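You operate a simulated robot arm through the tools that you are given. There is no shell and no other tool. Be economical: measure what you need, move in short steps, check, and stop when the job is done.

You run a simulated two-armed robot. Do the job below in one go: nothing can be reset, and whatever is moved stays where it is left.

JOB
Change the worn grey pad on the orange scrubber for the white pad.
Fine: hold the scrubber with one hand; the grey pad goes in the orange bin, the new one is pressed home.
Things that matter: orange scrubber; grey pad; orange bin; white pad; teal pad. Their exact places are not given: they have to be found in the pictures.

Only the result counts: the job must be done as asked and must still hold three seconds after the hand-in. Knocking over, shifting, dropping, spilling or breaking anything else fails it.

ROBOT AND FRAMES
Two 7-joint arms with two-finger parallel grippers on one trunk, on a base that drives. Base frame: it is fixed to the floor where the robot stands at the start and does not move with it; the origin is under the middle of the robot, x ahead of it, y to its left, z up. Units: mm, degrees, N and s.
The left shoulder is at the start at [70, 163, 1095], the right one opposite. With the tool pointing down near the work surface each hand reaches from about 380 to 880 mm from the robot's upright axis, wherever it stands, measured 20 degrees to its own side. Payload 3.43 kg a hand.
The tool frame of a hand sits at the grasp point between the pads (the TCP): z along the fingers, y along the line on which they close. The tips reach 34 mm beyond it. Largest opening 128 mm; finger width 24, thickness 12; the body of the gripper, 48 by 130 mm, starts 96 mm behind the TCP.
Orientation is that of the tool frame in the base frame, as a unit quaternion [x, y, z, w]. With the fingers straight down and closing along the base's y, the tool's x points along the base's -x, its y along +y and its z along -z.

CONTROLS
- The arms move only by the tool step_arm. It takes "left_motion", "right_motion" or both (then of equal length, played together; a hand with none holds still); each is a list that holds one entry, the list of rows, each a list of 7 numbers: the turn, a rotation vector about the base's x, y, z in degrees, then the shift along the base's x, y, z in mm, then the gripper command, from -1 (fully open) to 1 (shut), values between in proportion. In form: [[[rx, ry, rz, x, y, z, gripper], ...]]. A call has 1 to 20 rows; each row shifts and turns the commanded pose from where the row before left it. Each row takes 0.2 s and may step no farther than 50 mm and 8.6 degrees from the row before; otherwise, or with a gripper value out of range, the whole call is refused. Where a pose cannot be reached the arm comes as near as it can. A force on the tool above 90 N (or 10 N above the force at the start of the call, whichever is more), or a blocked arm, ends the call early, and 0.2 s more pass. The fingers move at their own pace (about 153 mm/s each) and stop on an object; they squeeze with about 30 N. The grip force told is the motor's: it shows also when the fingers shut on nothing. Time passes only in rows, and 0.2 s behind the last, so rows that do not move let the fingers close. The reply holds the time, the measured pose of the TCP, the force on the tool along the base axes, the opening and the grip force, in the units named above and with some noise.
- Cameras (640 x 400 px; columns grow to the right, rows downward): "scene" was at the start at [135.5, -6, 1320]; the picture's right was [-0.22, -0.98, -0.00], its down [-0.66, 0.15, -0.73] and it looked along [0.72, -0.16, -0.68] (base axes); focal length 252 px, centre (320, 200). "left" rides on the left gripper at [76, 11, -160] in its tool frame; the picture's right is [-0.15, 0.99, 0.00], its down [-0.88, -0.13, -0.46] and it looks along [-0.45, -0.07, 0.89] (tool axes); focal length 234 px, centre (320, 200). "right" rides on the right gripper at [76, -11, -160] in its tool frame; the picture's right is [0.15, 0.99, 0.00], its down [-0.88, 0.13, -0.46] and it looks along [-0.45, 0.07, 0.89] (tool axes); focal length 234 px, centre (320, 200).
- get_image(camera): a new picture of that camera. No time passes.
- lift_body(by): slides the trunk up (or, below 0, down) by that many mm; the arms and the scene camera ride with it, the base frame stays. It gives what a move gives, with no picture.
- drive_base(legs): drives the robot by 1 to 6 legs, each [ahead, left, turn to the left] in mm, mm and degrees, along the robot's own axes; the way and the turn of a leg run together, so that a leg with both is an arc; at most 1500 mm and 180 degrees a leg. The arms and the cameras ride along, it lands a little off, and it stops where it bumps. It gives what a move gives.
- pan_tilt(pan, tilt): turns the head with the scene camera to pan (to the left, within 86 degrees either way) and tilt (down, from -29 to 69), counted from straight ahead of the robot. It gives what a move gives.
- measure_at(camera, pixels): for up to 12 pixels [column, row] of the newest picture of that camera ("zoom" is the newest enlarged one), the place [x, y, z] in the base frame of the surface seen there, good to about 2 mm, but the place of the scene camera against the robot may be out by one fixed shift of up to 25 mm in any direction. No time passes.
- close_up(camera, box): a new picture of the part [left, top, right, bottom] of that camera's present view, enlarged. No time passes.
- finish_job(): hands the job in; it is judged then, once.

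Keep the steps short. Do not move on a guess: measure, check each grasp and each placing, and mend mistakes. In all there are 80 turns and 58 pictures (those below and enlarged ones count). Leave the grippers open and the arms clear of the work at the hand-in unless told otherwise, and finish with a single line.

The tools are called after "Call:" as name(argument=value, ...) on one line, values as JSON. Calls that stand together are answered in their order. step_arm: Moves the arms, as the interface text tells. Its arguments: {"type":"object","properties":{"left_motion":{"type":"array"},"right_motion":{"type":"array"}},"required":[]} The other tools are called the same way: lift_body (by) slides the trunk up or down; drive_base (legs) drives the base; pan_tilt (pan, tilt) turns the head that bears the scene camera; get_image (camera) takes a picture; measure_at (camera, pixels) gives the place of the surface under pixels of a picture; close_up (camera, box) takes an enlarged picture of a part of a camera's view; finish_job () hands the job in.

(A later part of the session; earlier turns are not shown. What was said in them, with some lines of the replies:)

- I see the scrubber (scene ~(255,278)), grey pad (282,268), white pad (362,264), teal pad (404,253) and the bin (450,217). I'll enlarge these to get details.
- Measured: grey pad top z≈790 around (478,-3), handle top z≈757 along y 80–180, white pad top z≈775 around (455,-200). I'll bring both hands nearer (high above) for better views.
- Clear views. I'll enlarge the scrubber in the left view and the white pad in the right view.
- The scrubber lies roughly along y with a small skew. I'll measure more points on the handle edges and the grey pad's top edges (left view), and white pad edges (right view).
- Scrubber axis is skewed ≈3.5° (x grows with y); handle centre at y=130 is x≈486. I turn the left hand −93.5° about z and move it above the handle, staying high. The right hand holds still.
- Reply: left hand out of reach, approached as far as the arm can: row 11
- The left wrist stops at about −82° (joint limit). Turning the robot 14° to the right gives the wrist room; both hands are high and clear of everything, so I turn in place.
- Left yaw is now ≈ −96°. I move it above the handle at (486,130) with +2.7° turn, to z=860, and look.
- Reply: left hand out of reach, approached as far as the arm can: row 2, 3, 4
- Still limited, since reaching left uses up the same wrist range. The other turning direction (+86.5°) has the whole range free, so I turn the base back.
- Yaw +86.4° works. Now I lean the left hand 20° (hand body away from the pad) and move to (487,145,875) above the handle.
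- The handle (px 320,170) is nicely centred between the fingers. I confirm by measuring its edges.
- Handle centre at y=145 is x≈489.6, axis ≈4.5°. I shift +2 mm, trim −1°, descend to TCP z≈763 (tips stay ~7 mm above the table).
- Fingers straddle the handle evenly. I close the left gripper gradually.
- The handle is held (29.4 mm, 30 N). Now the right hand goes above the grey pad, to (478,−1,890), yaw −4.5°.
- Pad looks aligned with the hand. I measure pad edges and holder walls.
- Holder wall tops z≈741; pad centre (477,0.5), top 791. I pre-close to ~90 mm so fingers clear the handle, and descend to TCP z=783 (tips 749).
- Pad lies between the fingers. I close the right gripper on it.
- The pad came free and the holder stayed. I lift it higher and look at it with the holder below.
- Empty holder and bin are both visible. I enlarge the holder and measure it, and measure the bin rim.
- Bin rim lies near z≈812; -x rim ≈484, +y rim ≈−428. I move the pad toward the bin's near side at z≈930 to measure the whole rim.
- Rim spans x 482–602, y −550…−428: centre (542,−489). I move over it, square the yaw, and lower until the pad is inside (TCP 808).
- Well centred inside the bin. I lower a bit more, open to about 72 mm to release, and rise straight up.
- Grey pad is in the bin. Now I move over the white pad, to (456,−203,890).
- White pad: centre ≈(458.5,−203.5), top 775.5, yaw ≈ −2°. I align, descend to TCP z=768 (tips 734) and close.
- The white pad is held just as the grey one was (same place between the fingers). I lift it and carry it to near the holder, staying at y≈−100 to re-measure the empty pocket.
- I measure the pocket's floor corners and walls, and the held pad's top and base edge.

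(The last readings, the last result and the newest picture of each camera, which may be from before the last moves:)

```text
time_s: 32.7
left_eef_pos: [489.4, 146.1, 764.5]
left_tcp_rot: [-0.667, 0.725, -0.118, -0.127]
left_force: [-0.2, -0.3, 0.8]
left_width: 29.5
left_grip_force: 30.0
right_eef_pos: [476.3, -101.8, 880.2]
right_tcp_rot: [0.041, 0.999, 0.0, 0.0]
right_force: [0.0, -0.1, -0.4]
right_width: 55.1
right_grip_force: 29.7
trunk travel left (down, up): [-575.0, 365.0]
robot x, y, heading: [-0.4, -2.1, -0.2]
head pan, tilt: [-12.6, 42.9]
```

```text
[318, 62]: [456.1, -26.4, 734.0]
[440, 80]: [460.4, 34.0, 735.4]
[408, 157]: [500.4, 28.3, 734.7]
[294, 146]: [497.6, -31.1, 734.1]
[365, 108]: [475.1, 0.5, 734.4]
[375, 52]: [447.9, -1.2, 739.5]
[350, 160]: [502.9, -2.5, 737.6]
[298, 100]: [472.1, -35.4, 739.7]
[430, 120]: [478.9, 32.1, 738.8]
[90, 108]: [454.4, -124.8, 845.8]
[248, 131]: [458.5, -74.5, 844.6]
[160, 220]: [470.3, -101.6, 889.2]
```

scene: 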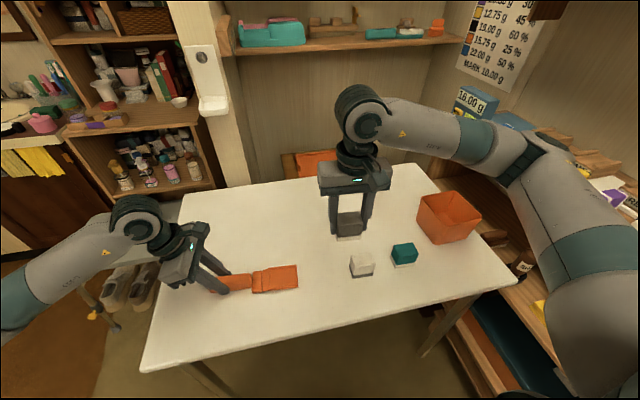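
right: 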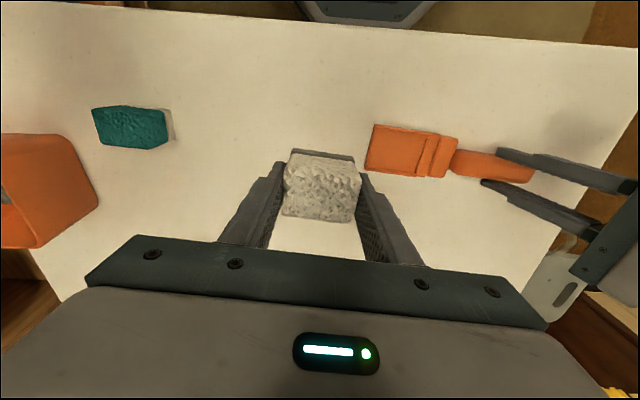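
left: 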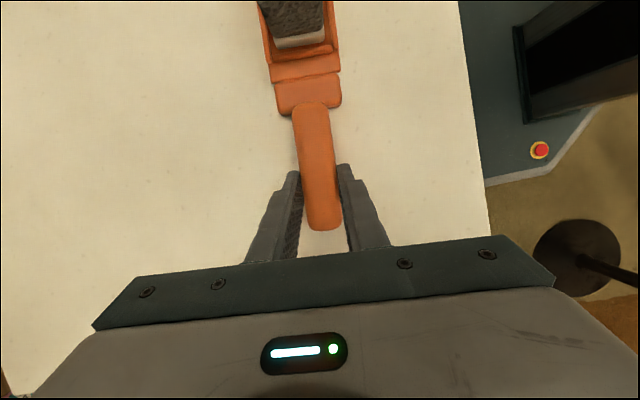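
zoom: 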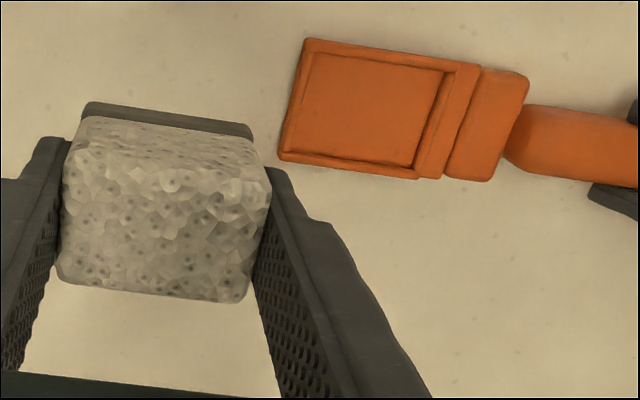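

Pocket floor z≈734.5, centre ≈(477.5,0.5); pad base is centred on the TCP. I move over to (477.5,0.5) and descend to TCP z=800 (pad base ~12 mm above the walls).

Call:
step_arm(right_motion=[[[0, 0, 0, 0.4, 34, 0, 1], [0, 0, 0, 0.4, 34, 0, 1], [0, 0, 0, 0.4, 34.3, 0, 1], [0, 0, 0, 0, 0, -40, 1], [0, 0, 0, 0, 0, -40, 1], [0, 0, 0, 0, 0, 0, 1]]])

Call:
close_up(camera="right", box=[240, 110, 400, 210])

Call:
close_up(camera="scene", box=[220, 230, 380, 330])

```text
time_s: 34.1
left_eef_pos: [489.1, 145.9, 763.6]
left_tcp_rot: [-0.667, 0.725, -0.119, -0.128]
left_force: [0.7, 0.6, -0.6]
left_width: 29.1
left_grip_force: 29.9
right_eef_pos: [477.8, 2.1, 799.4]
right_tcp_rot: [0.041, 0.999, 0.0, 0.001]
right_force: [-0.4, 0.6, 0.1]
right_width: 55.2
right_grip_force: 30.5
trunk travel left (down, up): [-575.0, 365.0]
robot x, y, heading: [2.4, -1.8, -0.1]
head pan, tilt: [-12.6, 42.9]
```

```text
4.00 times, centred on (320, 160) of right
```

zoom: 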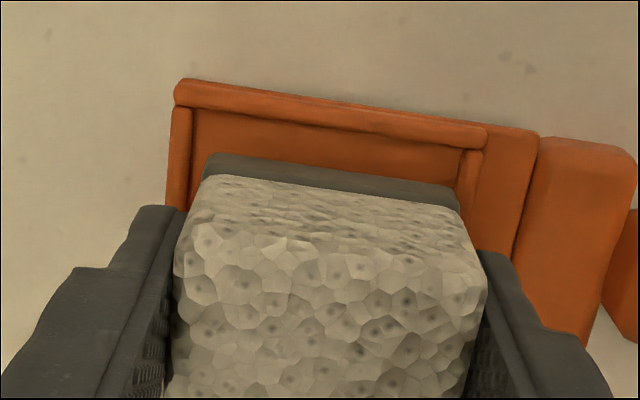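

```text
4.00 times, centred on (300, 280) of scene
```

zoom: 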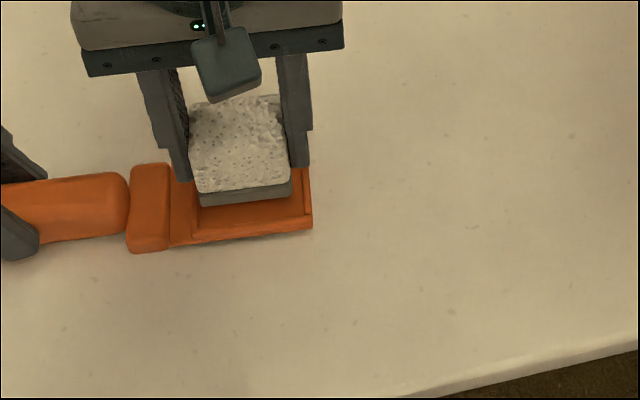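

Alignment good; y is ~1.3 mm too far left, so I correct it and lower in small steps to near contact (TCP ≈782).

Call:
step_arm(right_motion=[[[0, 0, 0, -0.3, -1.3, 0, 1], [0, 0, 0, 0, 0, -6, 1], [0, 0, 0, 0, 0, -6, 1], [0, 0, 0, 0, 0, -4, 1], [0, 0, 0, 0, 0, -2, 1], [0, 0, 0, 0, 0, 0, 1]]])

Call:
close_up(camera="right", box=[240, 110, 400, 210])

```text
time_s: 35.5
left_eef_pos: [488.9, 146.6, 763.2]
left_tcp_rot: [-0.667, 0.724, -0.118, -0.127]
left_force: [0.4, -0.8, 0.3]
left_width: 29.3
left_grip_force: 30.3
right_eef_pos: [476.6, 0.6, 782.9]
right_tcp_rot: [0.041, 0.999, 0.0, 0.0]
right_force: [-0.4, 0.1, 0.0]
right_width: 55.1
right_grip_force: 30.4
trunk travel left (down, up): [-575.0, 365.0]
robot x, y, heading: [2.9, 1.3, -0.1]
head pan, tilt: [-12.6, 42.9]
```

```text
4.00 times, centred on (320, 160) of right
```

zoom: 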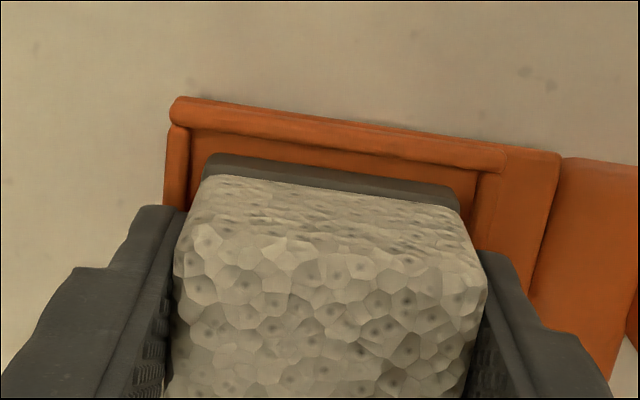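

Base is inside the walls, no contact yet. I press down in 1 mm steps and watch the force.

Call:
step_arm(right_motion=[[[0, 0, 0, 0, 0, -1, 1], [0, 0, 0, 0, 0, -1, 1], [0, 0, 0, 0, 0, -1, 1], [0, 0, 0, 0, 0, 0, 1]]])

```text
time_s: 36.5
left_eef_pos: [489.3, 146.6, 763.6]
left_tcp_rot: [-0.667, 0.724, -0.119, -0.128]
left_force: [2.2, -2.4, -2.7]
left_width: 29.3
left_grip_force: 30.1
right_eef_pos: [477.0, 0.1, 780.7]
right_tcp_rot: [0.041, 0.999, 0.001, 0.001]
right_force: [1.9, 1.0, 15.7]
right_width: 55.2
right_grip_force: 30.1
trunk travel left (down, up): [-575.0, 365.0]
robot x, y, heading: [-0.0, 1.7, 0.1]
head pan, tilt: [-12.6, 42.9]
```

Contact with 16 N. I press 2 mm more.

Call:
step_arm(right_motion=[[[0, 0, 0, 0, 0, -1, 1], [0, 0, 0, 0, 0, -1, 1], [0, 0, 0, 0, 0, 0, 1], [0, 0, 0, 0, 0, 0, 1]]])

Call:
measure_at(camera="right", pixels=[[320, 190]])

Call:
get_image(camera="right")

```text
time_s: 37.5
left_eef_pos: [488.3, 147.0, 766.1]
left_tcp_rot: [-0.666, 0.725, -0.12, -0.128]
left_force: [1.2, -0.2, -0.1]
left_width: 29.3
left_grip_force: 30.1
right_eef_pos: [476.5, -0.0, 778.4]
right_tcp_rot: [0.041, 0.999, 0.0, 0.0]
right_force: [4.2, -0.7, 22.8]
right_width: 55.1
right_grip_force: 30.0
trunk travel left (down, up): [-575.0, 365.0]
robot x, y, heading: [-3.0, -0.8, -0.1]
head pan, tilt: [-12.6, 42.9]
```

```text
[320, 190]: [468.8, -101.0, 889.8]
```

```text
22 pictures are left
```

right: 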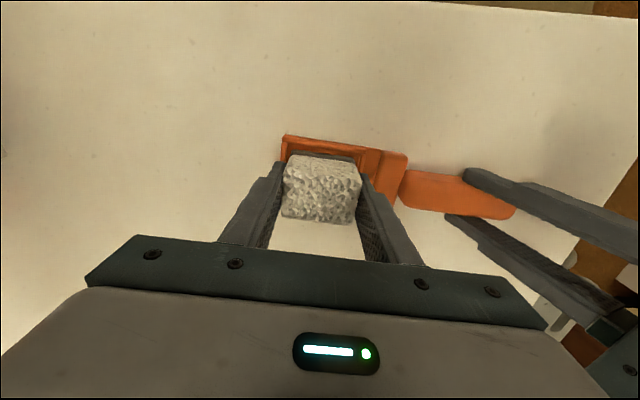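

23 N at TCP 778.4. I open the right hand and rise straight up to inspect the seating.

Call:
step_arm(right_motion=[[[0, 0, 0, 0, 0, 1, 1], [0, 0, 0, 0, 0, 1, 0.1], [0, 0, 0, 0, 0, 0, -0.2], [0, 0, 0, 0, 0, 0, -0.3], [0, 0, 0, 0, 0, 30, -0.3], [0, 0, 0, 0, 0, 40, -0.3], [0, 0, 0, 0, 0, 40, -0.3]]])

Call:
close_up(camera="right", box=[240, 110, 400, 210])

Call:
measure_at(camera="zoom", pixels=[[245, 120], [240, 205], [400, 225], [412, 140], [325, 175], [228, 50], [440, 75], [330, 45]])

```text
time_s: 39.1
left_eef_pos: [488.3, 146.8, 764.0]
left_tcp_rot: [-0.666, 0.725, -0.118, -0.129]
left_force: [-0.5, 0.3, 9.5]
left_width: 29.5
left_grip_force: 30.0
right_eef_pos: [477.3, 1.2, 889.5]
right_tcp_rot: [0.04, 0.999, 0.001, 0.0]
right_force: [-0.1, 0.0, -0.5]
right_width: 83.2
right_grip_force: 0.0
trunk travel left (down, up): [-575.0, 365.0]
robot x, y, heading: [3.5, 0.1, -0.2]
head pan, tilt: [-12.6, 42.9]
```

```text
4.00 times, centred on (320, 160) of right
```

zoom: 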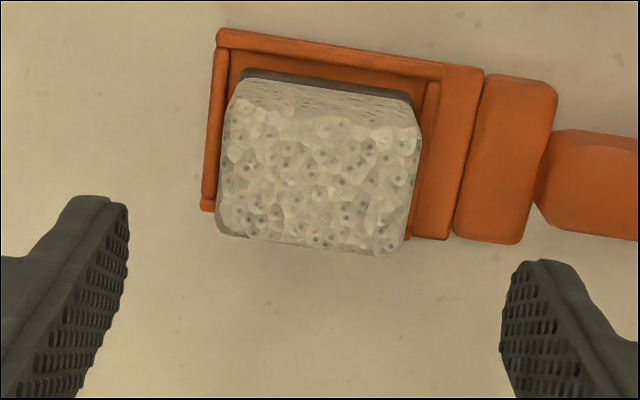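

```text
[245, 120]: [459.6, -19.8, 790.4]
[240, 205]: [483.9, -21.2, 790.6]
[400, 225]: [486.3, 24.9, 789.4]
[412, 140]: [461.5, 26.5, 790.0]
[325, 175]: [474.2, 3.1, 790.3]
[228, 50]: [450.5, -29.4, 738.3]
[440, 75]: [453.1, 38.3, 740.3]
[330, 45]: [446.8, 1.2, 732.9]
```

Pad top is z≈790 — the same as the seated grey pad, and it stands level inside the walls. To be sure it's pressed home, I shut the right fingers and press on its top centre.

Call:
step_arm(right_motion=[[[0, 0, 0, -2, 1, 0, 1], [0, 0, 0, 0, 0, 0, 1], [0, 0, 0, 0, 0, -30, 1], [0, 0, 0, 0, 0, -30, 1], [0, 0, 0, 0, 0, -3, 1], [0, 0, 0, 0, 0, -2, 1], [0, 0, 0, 0, 0, -2, 1], [0, 0, 0, 0, 0, 0, 1]]])

```text
time_s: 40.9
left_eef_pos: [488.1, 145.6, 765.5]
left_tcp_rot: [-0.667, 0.724, -0.118, -0.127]
left_force: [2.1, -1.3, 1.3]
left_width: 29.0
left_grip_force: 30.0
right_eef_pos: [473.4, 1.0, 824.4]
right_tcp_rot: [0.04, 0.999, 0.0, 0.001]
right_force: [1.1, -0.4, 26.6]
right_width: 0.0
right_grip_force: 30.1
trunk travel left (down, up): [-575.0, 365.0]
robot x, y, heading: [-4.6, 2.5, -0.3]
head pan, tilt: [-12.6, 42.9]
```

Contact with 27 N. I press about 2 mm further for a firm push.

Call:
step_arm(right_motion=[[[0, 0, 0, 0, 0, -1, 1], [0, 0, 0, 0, 0, -1, 1], [0, 0, 0, 0, 0, 0, 1]]])

```text
time_s: 41.7
left_eef_pos: [489.2, 146.8, 766.7]
left_tcp_rot: [-0.667, 0.725, -0.12, -0.126]
left_force: [4.0, 2.7, 7.7]
left_width: 29.1
left_grip_force: 30.3
right_eef_pos: [472.6, 0.2, 822.7]
right_tcp_rot: [0.041, 0.999, 0.001, 0.002]
right_force: [3.0, -7.9, 42.8]
right_width: 0.0
right_grip_force: 29.8
trunk travel left (down, up): [-575.0, 365.0]
robot x, y, heading: [-1.4, -0.6, -0.1]
head pan, tilt: [-12.6, 42.9]
```

43 N applied with firm resistance. I lift off and look again.

Call:
step_arm(right_motion=[[[0, 0, 0, 0, 0, 3, 1], [0, 0, 0, 0, 0, 30, 1], [0, 0, 0, 0, 0, 35, 1], [0, 0, 0, 0, -40, 0, 0], [0, 0, 0, 0, -40, 0, -1], [0, 0, 0, 0, -40, 0, -1]]])

Call:
close_up(camera="right", box=[300, 90, 540, 240])

Call:
close_up(camera="scene", box=[190, 230, 350, 330])

```text
time_s: 43.1
left_eef_pos: [488.4, 145.9, 763.8]
left_tcp_rot: [-0.667, 0.724, -0.117, -0.128]
left_force: [0.1, 0.6, -0.1]
left_width: 29.5
left_grip_force: 30.1
right_eef_pos: [473.6, -121.0, 888.5]
right_tcp_rot: [0.04, 0.999, 0.001, 0.001]
right_force: [-0.4, -1.0, -0.2]
right_width: 127.8
right_grip_force: 0.1
trunk travel left (down, up): [-575.0, 365.0]
robot x, y, heading: [0.8, 0.7, -0.3]
head pan, tilt: [-12.6, 42.9]
```

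```text
2.67 times, centred on (420, 165) of right
```

zoom: 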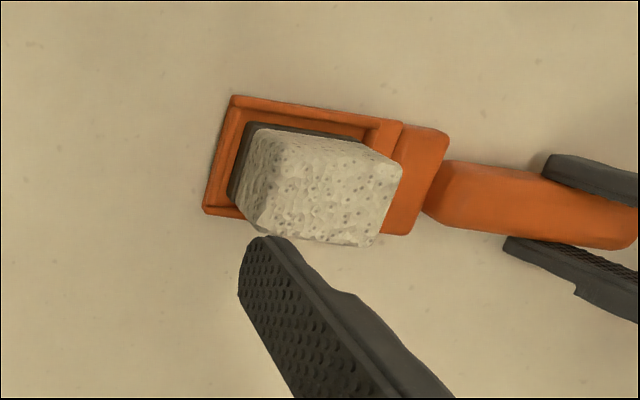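

```text
4.00 times, centred on (270, 280) of scene
```

zoom: 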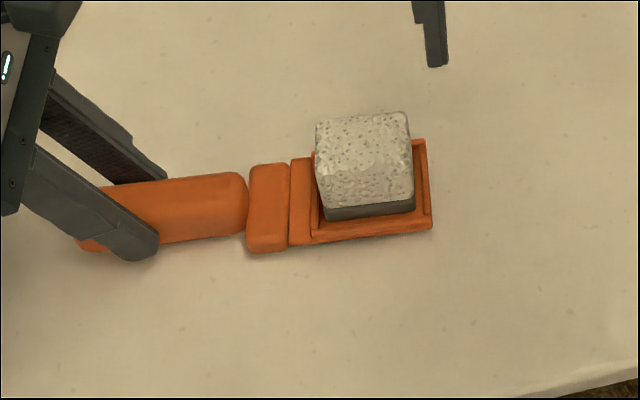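

The white pad sits level, dark base down in the pocket. I check its centring numerically against the walls.

Call:
measure_at(camera="zoom", pixels=[[311, 205], [320, 208], [370, 212], [370, 222], [370, 230], [417, 207], [421, 190], [428, 190], [365, 160], [335, 150], [400, 150], [340, 238]])

Call:
get_image(camera="right")

Call:
measure_at(camera="right", pixels=[[410, 132], [410, 137], [410, 141], [425, 137], [425, 141], [380, 160], [384, 160], [387, 160], [391, 160], [392, 140], [388, 172], [415, 160]])

```text
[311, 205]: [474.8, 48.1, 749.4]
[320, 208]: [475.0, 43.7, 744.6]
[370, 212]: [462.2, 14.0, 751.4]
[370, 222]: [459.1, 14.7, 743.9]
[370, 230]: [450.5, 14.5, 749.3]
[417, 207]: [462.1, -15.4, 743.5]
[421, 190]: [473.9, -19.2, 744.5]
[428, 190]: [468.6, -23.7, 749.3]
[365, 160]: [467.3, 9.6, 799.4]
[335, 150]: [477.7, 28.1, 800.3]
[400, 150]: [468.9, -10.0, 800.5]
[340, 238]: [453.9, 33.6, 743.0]
```

```text
18 pictures are left
```

right: 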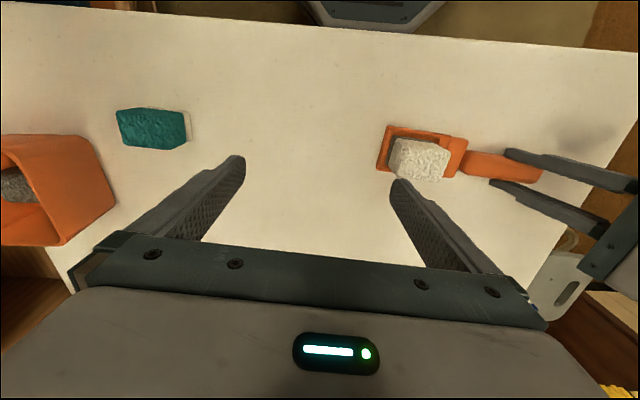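

```text
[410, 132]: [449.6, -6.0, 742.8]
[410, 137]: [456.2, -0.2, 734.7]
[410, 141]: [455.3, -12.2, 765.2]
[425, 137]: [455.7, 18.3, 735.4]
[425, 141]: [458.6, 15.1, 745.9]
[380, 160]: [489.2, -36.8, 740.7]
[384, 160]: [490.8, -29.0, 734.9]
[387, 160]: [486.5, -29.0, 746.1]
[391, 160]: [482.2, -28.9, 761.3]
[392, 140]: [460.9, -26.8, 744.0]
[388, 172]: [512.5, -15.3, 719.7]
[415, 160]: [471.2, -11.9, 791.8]
```

Gaps are ~4–5 mm on every side: centred and seated. Now I open the left hand and withdraw it straight up; right hand backs away too.

Call:
step_arm(left_motion=[[[0, 0, 0, 0, 0, 0, 0.3], [0, 0, 0, 0, 0, 0, 0], [0, 0, 0, 0, 0, 0, -0.3], [0, 0, 0, 0, 0, 0, -0.3], [0, 0, 0, 0, 5, 25, -0.3], [0, 0, 0, 0, 10, 40, -0.5], [0, 0, 0, 0, 10, 45, -1], [0, 0, 0, 0, 10, 45, -1], [0, 0, 0, 0, 0, 0, -1]]], right_motion=[[[0, 0, 0, 0, 0, 0, -1], [0, 0, 0, 0, 0, 0, -1], [0, 0, 0, 0, 0, 0, -1], [0, 0, 0, 0, 0, 0, -1], [0, 0, 0, 0, -30, 15, -1], [0, 0, 0, 0, -30, 15, -1], [0, 0, 0, 0, -30, 15, -1], [0, 0, 0, 0, -30, 15, -1], [0, 0, 0, 0, 0, 0, -1]]])

Call:
get_image(camera="scene")

Call:
get_image(camera="left")

Call:
get_image(camera="right")

```text
time_s: 45.1
left_eef_pos: [490.4, 181.2, 919.2]
left_tcp_rot: [-0.667, 0.724, -0.118, -0.129]
left_force: [0.7, 0.1, 0.1]
left_width: 128.1
left_grip_force: 0.1
right_eef_pos: [475.7, -238.5, 948.3]
right_tcp_rot: [0.039, 0.999, -0.001, 0.0]
right_force: [0.3, 0.2, 0.2]
right_width: 127.9
right_grip_force: 0.0
trunk travel left (down, up): [-575.0, 365.0]
robot x, y, heading: [1.1, -1.7, 0.0]
head pan, tilt: [-12.6, 42.9]
```

```text
17 pictures are left
```

scene: 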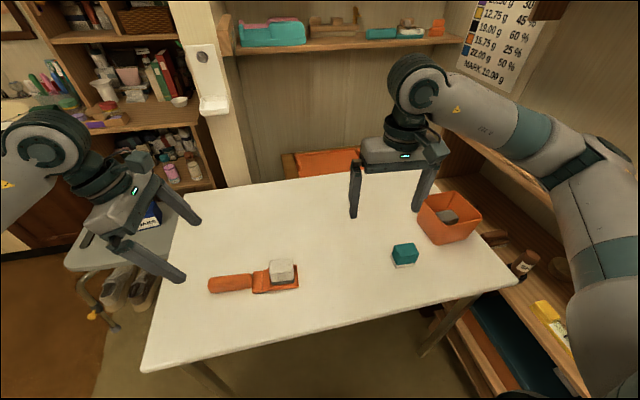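

```text
16 pictures are left
```

left: 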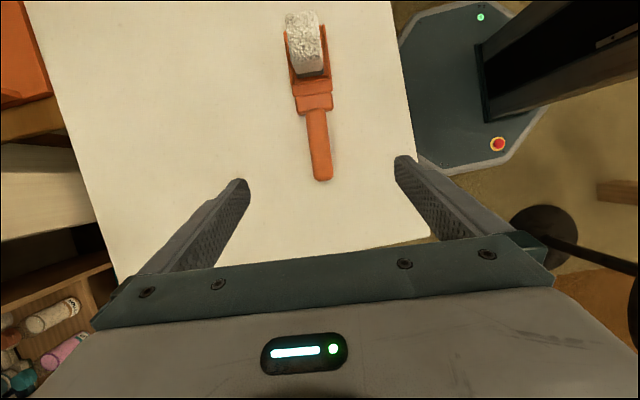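

```text
15 pictures are left
```

right: 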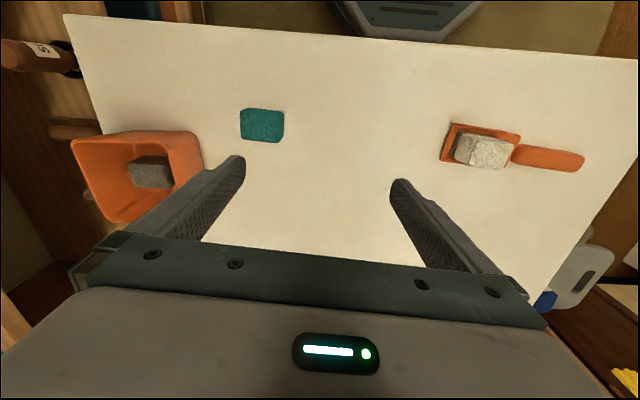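

Grey pad in the bin, white pad seated in the scrubber, teal pad untouched, both hands open and clear. I hand in.

Call:
finish_job()

```text
The job is handed in.
```

The worn grey pad is in the orange bin, the white pad is pressed home on the orange scrubber, and both hands are open and clear.
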